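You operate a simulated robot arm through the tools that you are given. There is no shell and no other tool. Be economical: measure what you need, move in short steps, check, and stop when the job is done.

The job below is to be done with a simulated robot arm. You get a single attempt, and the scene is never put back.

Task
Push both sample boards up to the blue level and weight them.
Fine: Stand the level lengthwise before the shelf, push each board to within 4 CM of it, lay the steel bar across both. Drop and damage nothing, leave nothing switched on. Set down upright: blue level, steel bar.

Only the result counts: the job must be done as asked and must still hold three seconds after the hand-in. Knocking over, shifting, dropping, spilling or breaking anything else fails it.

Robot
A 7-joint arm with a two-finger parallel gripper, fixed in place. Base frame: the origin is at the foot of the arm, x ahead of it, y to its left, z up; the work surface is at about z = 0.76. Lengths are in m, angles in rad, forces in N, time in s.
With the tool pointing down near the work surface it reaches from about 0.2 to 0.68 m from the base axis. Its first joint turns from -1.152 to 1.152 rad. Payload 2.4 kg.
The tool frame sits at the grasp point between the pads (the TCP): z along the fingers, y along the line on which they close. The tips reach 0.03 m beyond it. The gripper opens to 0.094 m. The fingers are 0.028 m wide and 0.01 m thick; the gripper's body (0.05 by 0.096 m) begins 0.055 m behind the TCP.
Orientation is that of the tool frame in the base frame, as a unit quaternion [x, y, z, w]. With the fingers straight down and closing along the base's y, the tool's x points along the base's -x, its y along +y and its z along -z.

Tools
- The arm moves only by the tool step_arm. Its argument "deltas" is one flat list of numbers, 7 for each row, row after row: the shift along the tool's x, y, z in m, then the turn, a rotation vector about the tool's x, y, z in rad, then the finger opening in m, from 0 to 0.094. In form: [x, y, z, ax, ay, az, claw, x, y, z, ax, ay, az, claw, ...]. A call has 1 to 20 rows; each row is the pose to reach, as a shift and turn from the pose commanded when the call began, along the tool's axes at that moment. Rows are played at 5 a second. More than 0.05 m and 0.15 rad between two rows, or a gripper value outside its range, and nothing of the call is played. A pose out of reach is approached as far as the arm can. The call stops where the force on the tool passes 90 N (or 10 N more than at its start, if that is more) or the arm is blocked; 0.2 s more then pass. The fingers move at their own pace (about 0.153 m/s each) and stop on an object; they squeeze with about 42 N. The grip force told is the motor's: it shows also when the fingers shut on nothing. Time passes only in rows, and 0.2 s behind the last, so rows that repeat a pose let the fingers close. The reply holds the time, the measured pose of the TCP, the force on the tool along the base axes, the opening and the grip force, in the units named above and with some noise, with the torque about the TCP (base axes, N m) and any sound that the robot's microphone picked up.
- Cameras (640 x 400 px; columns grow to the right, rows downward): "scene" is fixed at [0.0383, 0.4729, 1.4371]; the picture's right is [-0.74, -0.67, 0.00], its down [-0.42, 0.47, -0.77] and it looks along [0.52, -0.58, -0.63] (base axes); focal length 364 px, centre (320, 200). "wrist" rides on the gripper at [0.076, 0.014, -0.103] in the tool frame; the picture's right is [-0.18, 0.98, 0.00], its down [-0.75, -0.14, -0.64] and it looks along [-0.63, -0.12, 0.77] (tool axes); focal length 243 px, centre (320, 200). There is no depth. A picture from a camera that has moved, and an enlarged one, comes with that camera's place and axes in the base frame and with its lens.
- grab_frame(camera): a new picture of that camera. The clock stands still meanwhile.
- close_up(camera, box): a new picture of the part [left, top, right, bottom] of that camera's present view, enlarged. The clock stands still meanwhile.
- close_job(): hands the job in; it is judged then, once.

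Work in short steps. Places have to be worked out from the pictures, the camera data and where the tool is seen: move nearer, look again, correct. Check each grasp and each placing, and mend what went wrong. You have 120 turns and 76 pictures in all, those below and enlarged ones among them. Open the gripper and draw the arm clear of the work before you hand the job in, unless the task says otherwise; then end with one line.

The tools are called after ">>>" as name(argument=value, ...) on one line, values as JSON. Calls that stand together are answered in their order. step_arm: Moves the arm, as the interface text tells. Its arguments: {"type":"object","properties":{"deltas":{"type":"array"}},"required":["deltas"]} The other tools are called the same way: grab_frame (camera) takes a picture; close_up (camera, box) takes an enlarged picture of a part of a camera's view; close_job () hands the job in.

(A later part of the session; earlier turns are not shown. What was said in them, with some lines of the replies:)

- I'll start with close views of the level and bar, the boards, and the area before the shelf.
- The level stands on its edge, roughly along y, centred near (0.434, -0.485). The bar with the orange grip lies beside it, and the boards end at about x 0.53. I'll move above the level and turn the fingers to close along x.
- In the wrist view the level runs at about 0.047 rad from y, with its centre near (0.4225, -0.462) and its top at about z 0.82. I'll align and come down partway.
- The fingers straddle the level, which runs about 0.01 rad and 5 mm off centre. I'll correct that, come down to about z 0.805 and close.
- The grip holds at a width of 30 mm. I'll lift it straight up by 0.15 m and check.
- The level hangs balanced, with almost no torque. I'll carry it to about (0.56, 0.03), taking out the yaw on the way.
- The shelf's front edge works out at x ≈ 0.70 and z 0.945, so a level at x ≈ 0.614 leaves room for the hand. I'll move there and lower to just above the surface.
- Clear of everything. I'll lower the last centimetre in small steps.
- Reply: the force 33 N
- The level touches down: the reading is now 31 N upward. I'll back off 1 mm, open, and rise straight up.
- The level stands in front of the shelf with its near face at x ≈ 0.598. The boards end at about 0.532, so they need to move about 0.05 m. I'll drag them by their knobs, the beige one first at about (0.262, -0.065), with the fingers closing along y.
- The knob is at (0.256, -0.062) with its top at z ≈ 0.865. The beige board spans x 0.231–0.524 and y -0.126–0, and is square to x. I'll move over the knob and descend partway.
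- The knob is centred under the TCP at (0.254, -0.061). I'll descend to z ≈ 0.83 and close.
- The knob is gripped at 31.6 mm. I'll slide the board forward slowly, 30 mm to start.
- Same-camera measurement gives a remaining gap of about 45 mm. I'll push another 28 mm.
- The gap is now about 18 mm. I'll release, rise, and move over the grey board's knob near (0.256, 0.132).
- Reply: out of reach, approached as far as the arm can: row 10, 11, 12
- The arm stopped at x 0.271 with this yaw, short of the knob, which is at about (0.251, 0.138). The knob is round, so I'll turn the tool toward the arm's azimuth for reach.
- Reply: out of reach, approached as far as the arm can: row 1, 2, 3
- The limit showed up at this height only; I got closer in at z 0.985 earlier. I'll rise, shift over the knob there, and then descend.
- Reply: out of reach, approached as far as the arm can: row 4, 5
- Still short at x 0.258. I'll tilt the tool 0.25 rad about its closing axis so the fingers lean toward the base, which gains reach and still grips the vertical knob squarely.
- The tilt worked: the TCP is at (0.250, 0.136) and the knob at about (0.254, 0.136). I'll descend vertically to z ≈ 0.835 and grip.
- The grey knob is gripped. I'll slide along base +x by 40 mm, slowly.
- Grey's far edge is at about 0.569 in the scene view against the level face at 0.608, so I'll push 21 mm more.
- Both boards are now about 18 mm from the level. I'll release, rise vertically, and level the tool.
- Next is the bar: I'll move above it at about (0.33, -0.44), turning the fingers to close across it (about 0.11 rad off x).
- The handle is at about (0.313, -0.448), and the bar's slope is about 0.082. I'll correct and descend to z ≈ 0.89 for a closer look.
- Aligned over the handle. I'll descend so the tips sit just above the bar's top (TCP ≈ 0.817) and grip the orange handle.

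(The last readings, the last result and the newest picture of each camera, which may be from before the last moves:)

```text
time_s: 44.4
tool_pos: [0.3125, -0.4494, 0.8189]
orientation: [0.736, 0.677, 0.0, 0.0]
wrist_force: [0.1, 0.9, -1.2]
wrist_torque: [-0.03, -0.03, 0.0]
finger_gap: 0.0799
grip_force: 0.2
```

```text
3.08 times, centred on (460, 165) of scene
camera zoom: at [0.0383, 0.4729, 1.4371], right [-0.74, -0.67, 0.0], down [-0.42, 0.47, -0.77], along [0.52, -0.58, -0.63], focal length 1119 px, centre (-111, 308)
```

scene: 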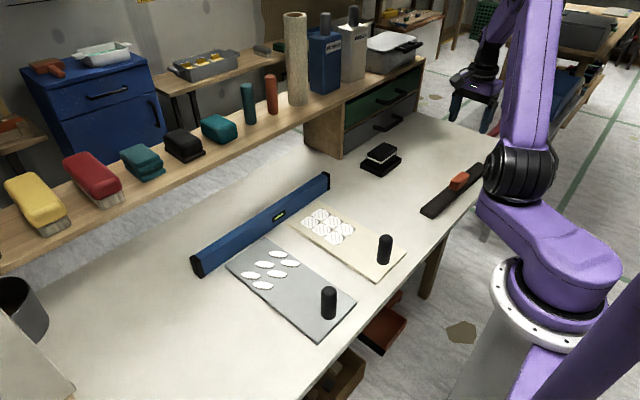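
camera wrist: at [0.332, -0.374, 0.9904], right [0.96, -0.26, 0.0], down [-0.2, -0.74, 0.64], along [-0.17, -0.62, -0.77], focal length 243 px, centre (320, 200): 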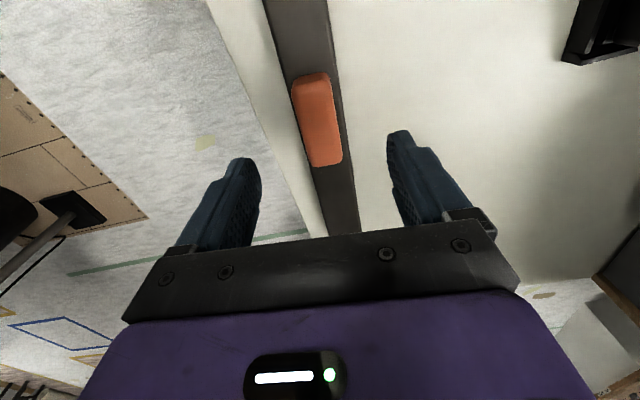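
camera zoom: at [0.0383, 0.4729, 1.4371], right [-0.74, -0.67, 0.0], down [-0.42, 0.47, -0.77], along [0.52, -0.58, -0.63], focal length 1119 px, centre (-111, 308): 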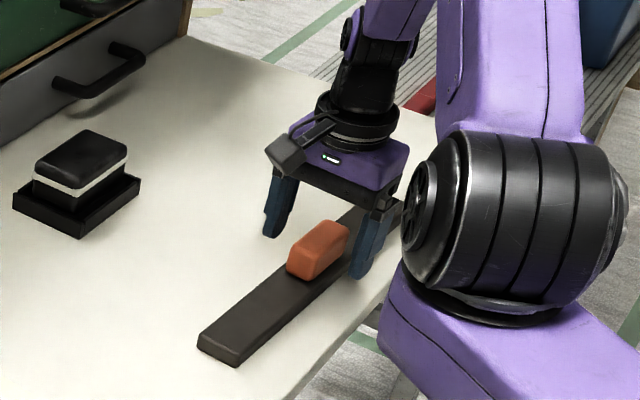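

Clear of the bar. Closing on the handle.

>>> step_arm(deltas=[0, 0, 0, 0, 0, 0, 0.05, 0, 0, 0, 0, 0, 0, 0.01, 0, 0, 0, 0, 0, 0, 0.01, 0, 0, 0, 0, 0, 0, 0.01])

>>> close_up(camera="scene", box=[400, 100, 520, 230])

>>> grab_frame(camera="wrist")

```text
time_s: 45.4
tool_pos: [0.3129, -0.4503, 0.8188]
orientation: [0.735, 0.678, 0.001, -0.001]
wrist_force: [-0.1, -0.6, 0.7]
wrist_torque: [0.14, 0.22, 0.45]
finger_gap: 0.0297
grip_force: 41.2
```

```text
3.08 times, centred on (460, 165) of scene
camera zoom: at [0.0382, 0.4729, 1.4371], right [-0.74, -0.67, 0.0], down [-0.42, 0.47, -0.77], along [0.52, -0.58, -0.63], focal length 1119 px, centre (-111, 308)
```

zoom: 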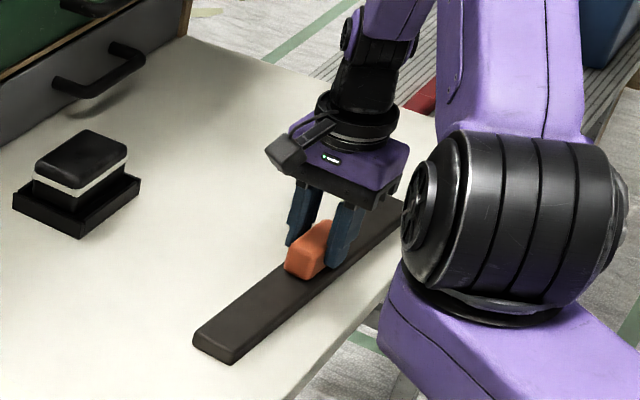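

```text
37 pictures are left
camera wrist: at [0.3322, -0.3745, 0.9209], right [0.96, -0.26, 0.0], down [-0.2, -0.74, 0.64], along [-0.17, -0.62, -0.77], focal length 243 px, centre (320, 200)
```

wrist: 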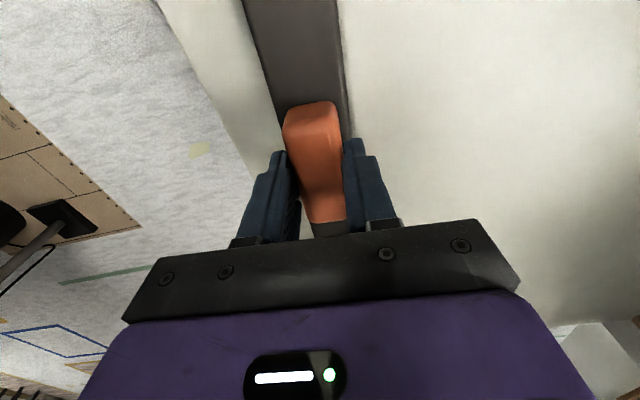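

The grip is at the handle's centre, 29.7 mm wide. I'll lift 2 cm to check weight and balance.

>>> step_arm(deltas=[0, 0, -0.005, 0, 0, 0, 0.01, 0, 0, -0.012, 0, 0, 0, 0.01, 0, 0, -0.02, 0, 0, 0, 0.01, 0, 0, -0.02, 0, 0, 0, 0.01])

>>> close_up(camera="scene", box=[400, 100, 520, 230])

```text
time_s: 46.4
tool_pos: [0.3121, -0.4488, 0.8398]
orientation: [0.735, 0.678, 0.001, 0.0]
wrist_force: [0.3, -0.2, -6.2]
wrist_torque: [0.05, 0.02, 0.01]
finger_gap: 0.0298
grip_force: 42.4
```

```text
3.08 times, centred on (460, 165) of scene
camera zoom: at [0.0383, 0.4728, 1.4371], right [-0.74, -0.67, 0.0], down [-0.42, 0.47, -0.77], along [0.52, -0.58, -0.63], focal length 1119 px, centre (-111, 308)
```

zoom: 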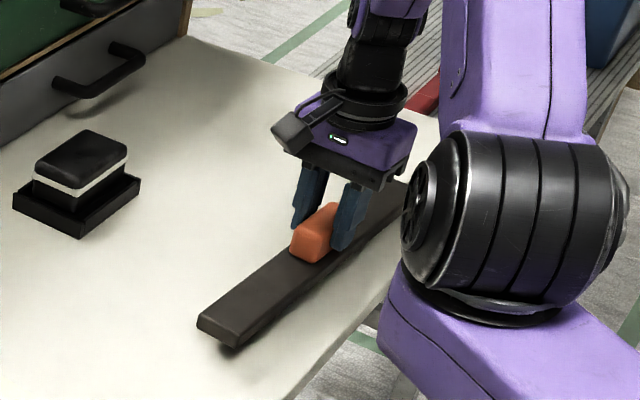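

The bar weighs about 0.63 kg and is well balanced. Before carrying it, I'll look closely at the boards for the clear strip between samples and knobs.

>>> close_up(camera="scene", box=[180, 160, 420, 350])

```text
2.11 times, centred on (300, 255) of scene
camera zoom: at [0.0383, 0.4728, 1.4371], right [-0.74, -0.67, 0.0], down [-0.42, 0.47, -0.77], along [0.52, -0.58, -0.63], focal length 765 px, centre (362, 84)
```

zoom: 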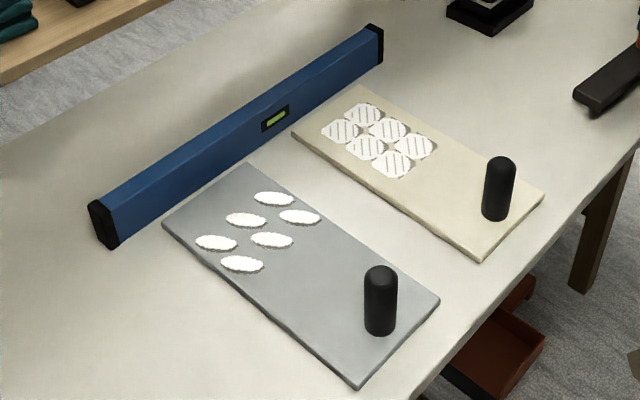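

Both gaps measure about 2 cm. The clear strip runs from x ≈ 0.33 to 0.43 on both boards, so the bar goes at x ≈ 0.379, centred at y ≈ 0.035. I'll lift it, carry it over at height, and straighten it to y.

>>> step_arm(deltas=[0, 0, -0.04, 0, 0, 0, 0.01, 0, 0, -0.08, 0, 0, 0, 0.01, 0, 0, -0.125, 0, 0, 0, 0.01, 0.0355, 0.0018, -0.125, 0, 0, -0.0058, 0.01, 0.071, 0.0037, -0.125, 0, 0, -0.0115, 0.01, 0.1065, 0.0055, -0.125, 0, 0, -0.0173, 0.01, 0.142, 0.0074, -0.125, 0, 0, -0.023, 0.01, 0.1775, 0.0092, -0.125, 0, 0, -0.0288, 0.01, 0.213, 0.0111, -0.125, 0, 0, -0.0345, 0.01, 0.2485, 0.013, -0.125, 0, 0, -0.0403, 0.01, 0.284, 0.0148, -0.125, 0, 0, -0.046, 0.01, 0.3195, 0.0166, -0.125, 0, 0, -0.0518, 0.01, 0.355, 0.0185, -0.125, 0, 0, -0.0576, 0.01, 0.3905, 0.0203, -0.125, 0, 0, -0.0633, 0.01, 0.426, 0.0222, -0.125, 0, 0, -0.069, 0.01, 0.4615, 0.024, -0.125, 0, 0, -0.0748, 0.01, 0.497, 0.0259, -0.125, 0, 0, -0.0806, 0.01, 0.497, 0.0259, -0.125, 0, 0, -0.0806, 0.01])

>>> grab_frame(camera="wrist")

>>> grab_frame(camera="scene")

```text
time_s: 50.2
tool_pos: [0.3775, 0.0457, 0.9691]
orientation: [0.707, 0.707, 0.001, -0.001]
wrist_force: [0.7, 0.2, -7.6]
wrist_torque: [0.03, -0.01, -0.03]
finger_gap: 0.0298
grip_force: 41.9
```

```text
34 pictures are left
camera wrist: at [0.3917, 0.1227, 1.0711], right [0.98, -0.19, 0.0], down [-0.14, -0.75, 0.64], along [-0.12, -0.63, -0.77], focal length 243 px, centre (320, 200)
```

wrist: 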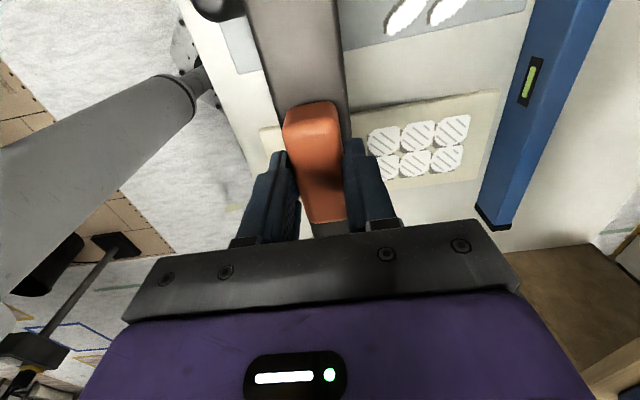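

```text
33 pictures are left
```

scene: 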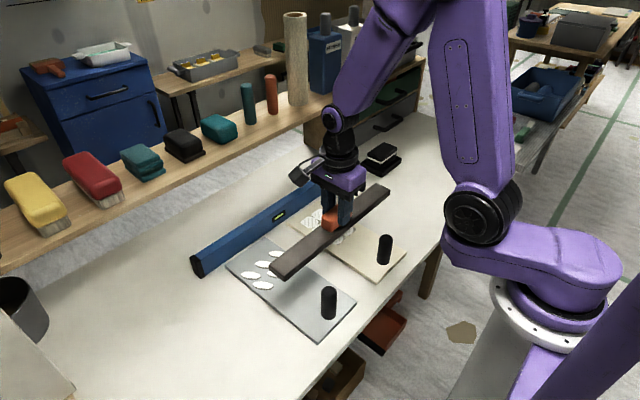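

The bar is in line and clear of the samples, which start at x ≈ 0.426. I'll lower it to just above the boards.

>>> step_arm(deltas=[0, 0.001, 0.03, 0, 0, 0, 0.01, 0, 0.001, 0.06, 0, 0, 0, 0.01, 0, 0.001, 0.09, 0, 0, 0, 0.01, 0, 0.001, 0.115, 0, 0, 0, 0.01, 0, 0.001, 0.125, 0, 0, 0, 0.01, 0, 0.001, 0.125, 0, 0, 0, 0.01])

>>> close_up(camera="scene", box=[200, 160, 440, 350])

>>> grab_frame(camera="wrist")

```text
time_s: 51.6
tool_pos: [0.3787, 0.0445, 0.8412]
orientation: [0.708, 0.706, 0.001, 0.0]
wrist_force: [-0.6, -0.3, -6.8]
wrist_torque: [-0.01, 0.0, 0.01]
finger_gap: 0.0297
grip_force: 42.1
```

```text
2.11 times, centred on (320, 255) of scene
camera zoom: at [0.0384, 0.4729, 1.4371], right [-0.74, -0.67, 0.0], down [-0.42, 0.47, -0.77], along [0.52, -0.58, -0.63], focal length 765 px, centre (320, 84)
```

zoom: 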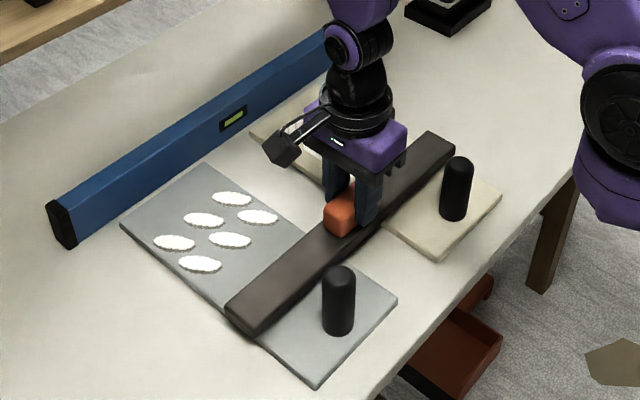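

```text
31 pictures are left
camera wrist: at [0.3924, 0.1209, 0.9444], right [0.98, -0.19, 0.0], down [-0.14, -0.75, 0.64], along [-0.12, -0.63, -0.77], focal length 243 px, centre (320, 200)
```

wrist: 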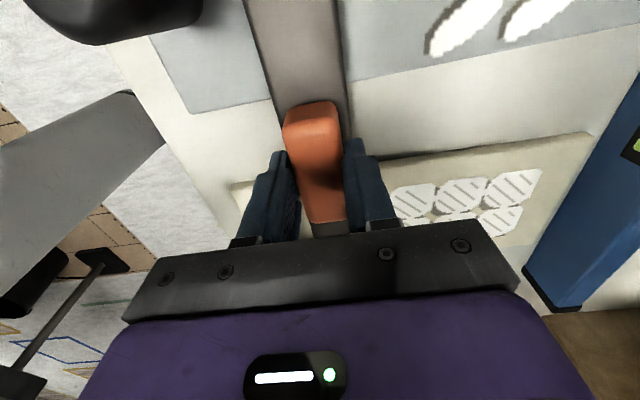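

The bar hangs just above both boards between the knobs and the samples. I'll lower it in small steps until contact.

>>> step_arm(deltas=[0, 0, 0.003, 0, 0, 0, 0.01, 0, 0, 0.006, 0, 0, 0, 0.01, 0, 0, 0.006, 0, 0, 0, 0.01])

```text
time_s: 52.4
tool_pos: [0.3779, 0.0437, 0.8355]
orientation: [0.708, 0.706, 0.001, 0.0]
wrist_force: [0.1, 0.0, -7.6]
wrist_torque: [0.0, -0.01, -0.04]
finger_gap: 0.0298
grip_force: 42.4
```

>>> step_arm(deltas=[0, 0, 0.0015, 0, 0, 0, 0.01, 0, 0, 0.003, 0, 0, 0, 0.01, 0, 0, 0.003, 0, 0, 0, 0.01])

```text
time_s: 53.2
tool_pos: [0.3793, 0.0457, 0.831]
orientation: [0.708, 0.707, 0.001, 0.0]
wrist_force: [-0.3, 0.7, -7.2]
wrist_torque: [-0.01, 0.03, 0.03]
finger_gap: 0.0298
grip_force: 42.2
```

>>> step_arm(deltas=[0, 0, 0.001, 0, 0, 0, 0.01, 0, 0, 0.002, 0, 0, 0, 0.01, 0, 0, 0.002, 0, 0, 0, 0.01])

```text
time_s: 54.0
tool_pos: [0.3789, 0.0438, 0.8299]
orientation: [0.708, 0.706, 0.001, 0.001]
wrist_force: [-3.3, -5.9, 29.7]
wrist_torque: [-0.08, 0.29, 0.02]
finger_gap: 0.0298
grip_force: 42.5
```

Contact on the boards. I'll back off 1 mm, open slightly, and rise straight up.

>>> step_arm(deltas=[0, 0, -0.001, 0, 0, 0, 0.01, 0, 0, -0.001, 0, 0, 0, 0.045, 0, 0, -0.001, 0, 0, 0, 0.06, 0, 0, -0.001, 0, 0, 0, 0.06, 0, 0, -0.03, 0, 0, 0, 0.06, 0, 0, -0.07, 0, 0, 0, 0.06, 0, 0, -0.11, 0, 0, 0, 0.06, 0, 0, -0.15, 0, 0, 0, 0.06, 0, 0, -0.19, 0, 0, 0, 0.06, 0, 0, -0.19, 0, 0, 0, 0.06])

>>> close_up(camera="scene", box=[180, 160, 440, 350])

>>> grab_frame(camera="wrist")

```text
time_s: 56.2
tool_pos: [0.3771, 0.0465, 1.0158]
orientation: [0.708, 0.707, 0.001, 0.001]
wrist_force: [0.2, 0.5, -0.5]
wrist_torque: [0.0, 0.03, -0.02]
finger_gap: 0.0603
grip_force: 0.0
```

```text
2.11 times, centred on (310, 255) of scene
camera zoom: at [0.0382, 0.4729, 1.4371], right [-0.74, -0.67, 0.0], down [-0.42, 0.47, -0.77], along [0.52, -0.58, -0.63], focal length 765 px, centre (341, 84)
```

zoom: 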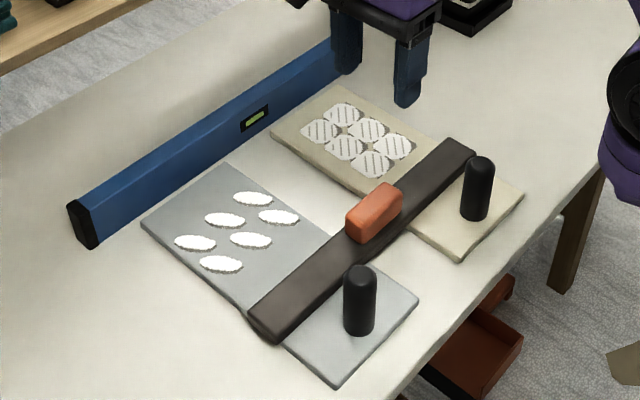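

```text
29 pictures are left
camera wrist: at [0.3912, 0.1231, 1.1187], right [0.98, -0.19, 0.0], down [-0.14, -0.75, 0.64], along [-0.12, -0.63, -0.77], focal length 243 px, centre (320, 200)
```

wrist: 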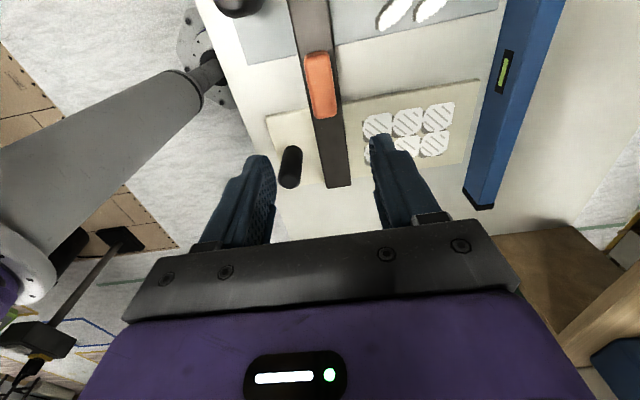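

The bar rests across both boards and the gaps are unchanged. I'll draw the arm clear toward -y and take a last look.

>>> step_arm(deltas=[0, 0, -0.03, 0, 0, 0, 0.08, -0.04, 0, -0.03, 0, 0, 0, 0.094, -0.08, 0, -0.03, 0, 0, 0, 0.094, -0.12, 0, -0.03, 0, 0, 0, 0.094, -0.16, 0, -0.03, 0, 0, 0, 0.094, -0.2, 0, -0.03, 0, 0, 0, 0.094, -0.24, 0, -0.03, 0, 0, 0, 0.094, -0.28, 0, -0.03, 0, 0, 0, 0.094, -0.32, 0, -0.03, 0, 0, 0, 0.094, -0.32, 0, -0.03, 0, 0, 0, 0.094])

>>> grab_frame(camera="scene")

>>> close_up(camera="scene", box=[180, 150, 440, 350])

```text
time_s: 58.4
tool_pos: [0.377, -0.2738, 1.0495]
orientation: [0.708, 0.706, 0.002, 0.0]
wrist_force: [0.6, 0.2, 0.4]
wrist_torque: [-0.02, 0.0, 0.0]
finger_gap: 0.094
grip_force: 0.1
```

```text
28 pictures are left
```

scene: 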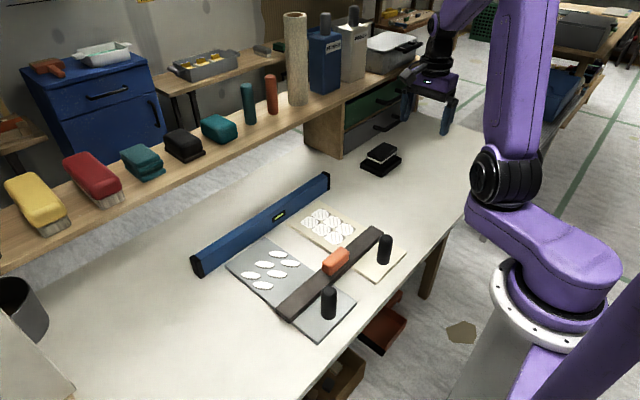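

```text
2.00 times, centred on (310, 250) of scene
camera zoom: at [0.0383, 0.4729, 1.4371], right [-0.74, -0.67, 0.0], down [-0.42, 0.47, -0.77], along [0.52, -0.58, -0.63], focal length 727 px, centre (340, 100)
```

zoom: 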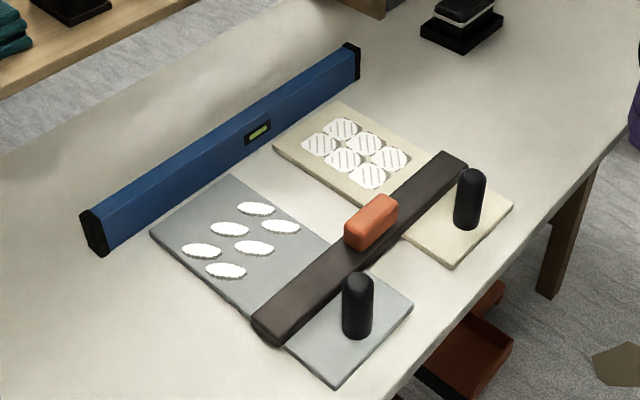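

Everything is in place: the level stands before the shelf, both boards are about 2 cm from it, the bar lies across both, and the arm is clear. Handing in.

>>> close_job()

```text
The job is handed in.
```

I stood the blue level upright along the front of the shelf, pushed both boards to about 2 cm from it, and laid the steel bar across both; nothing was dropped, and I saw no damage and nothing switched on.
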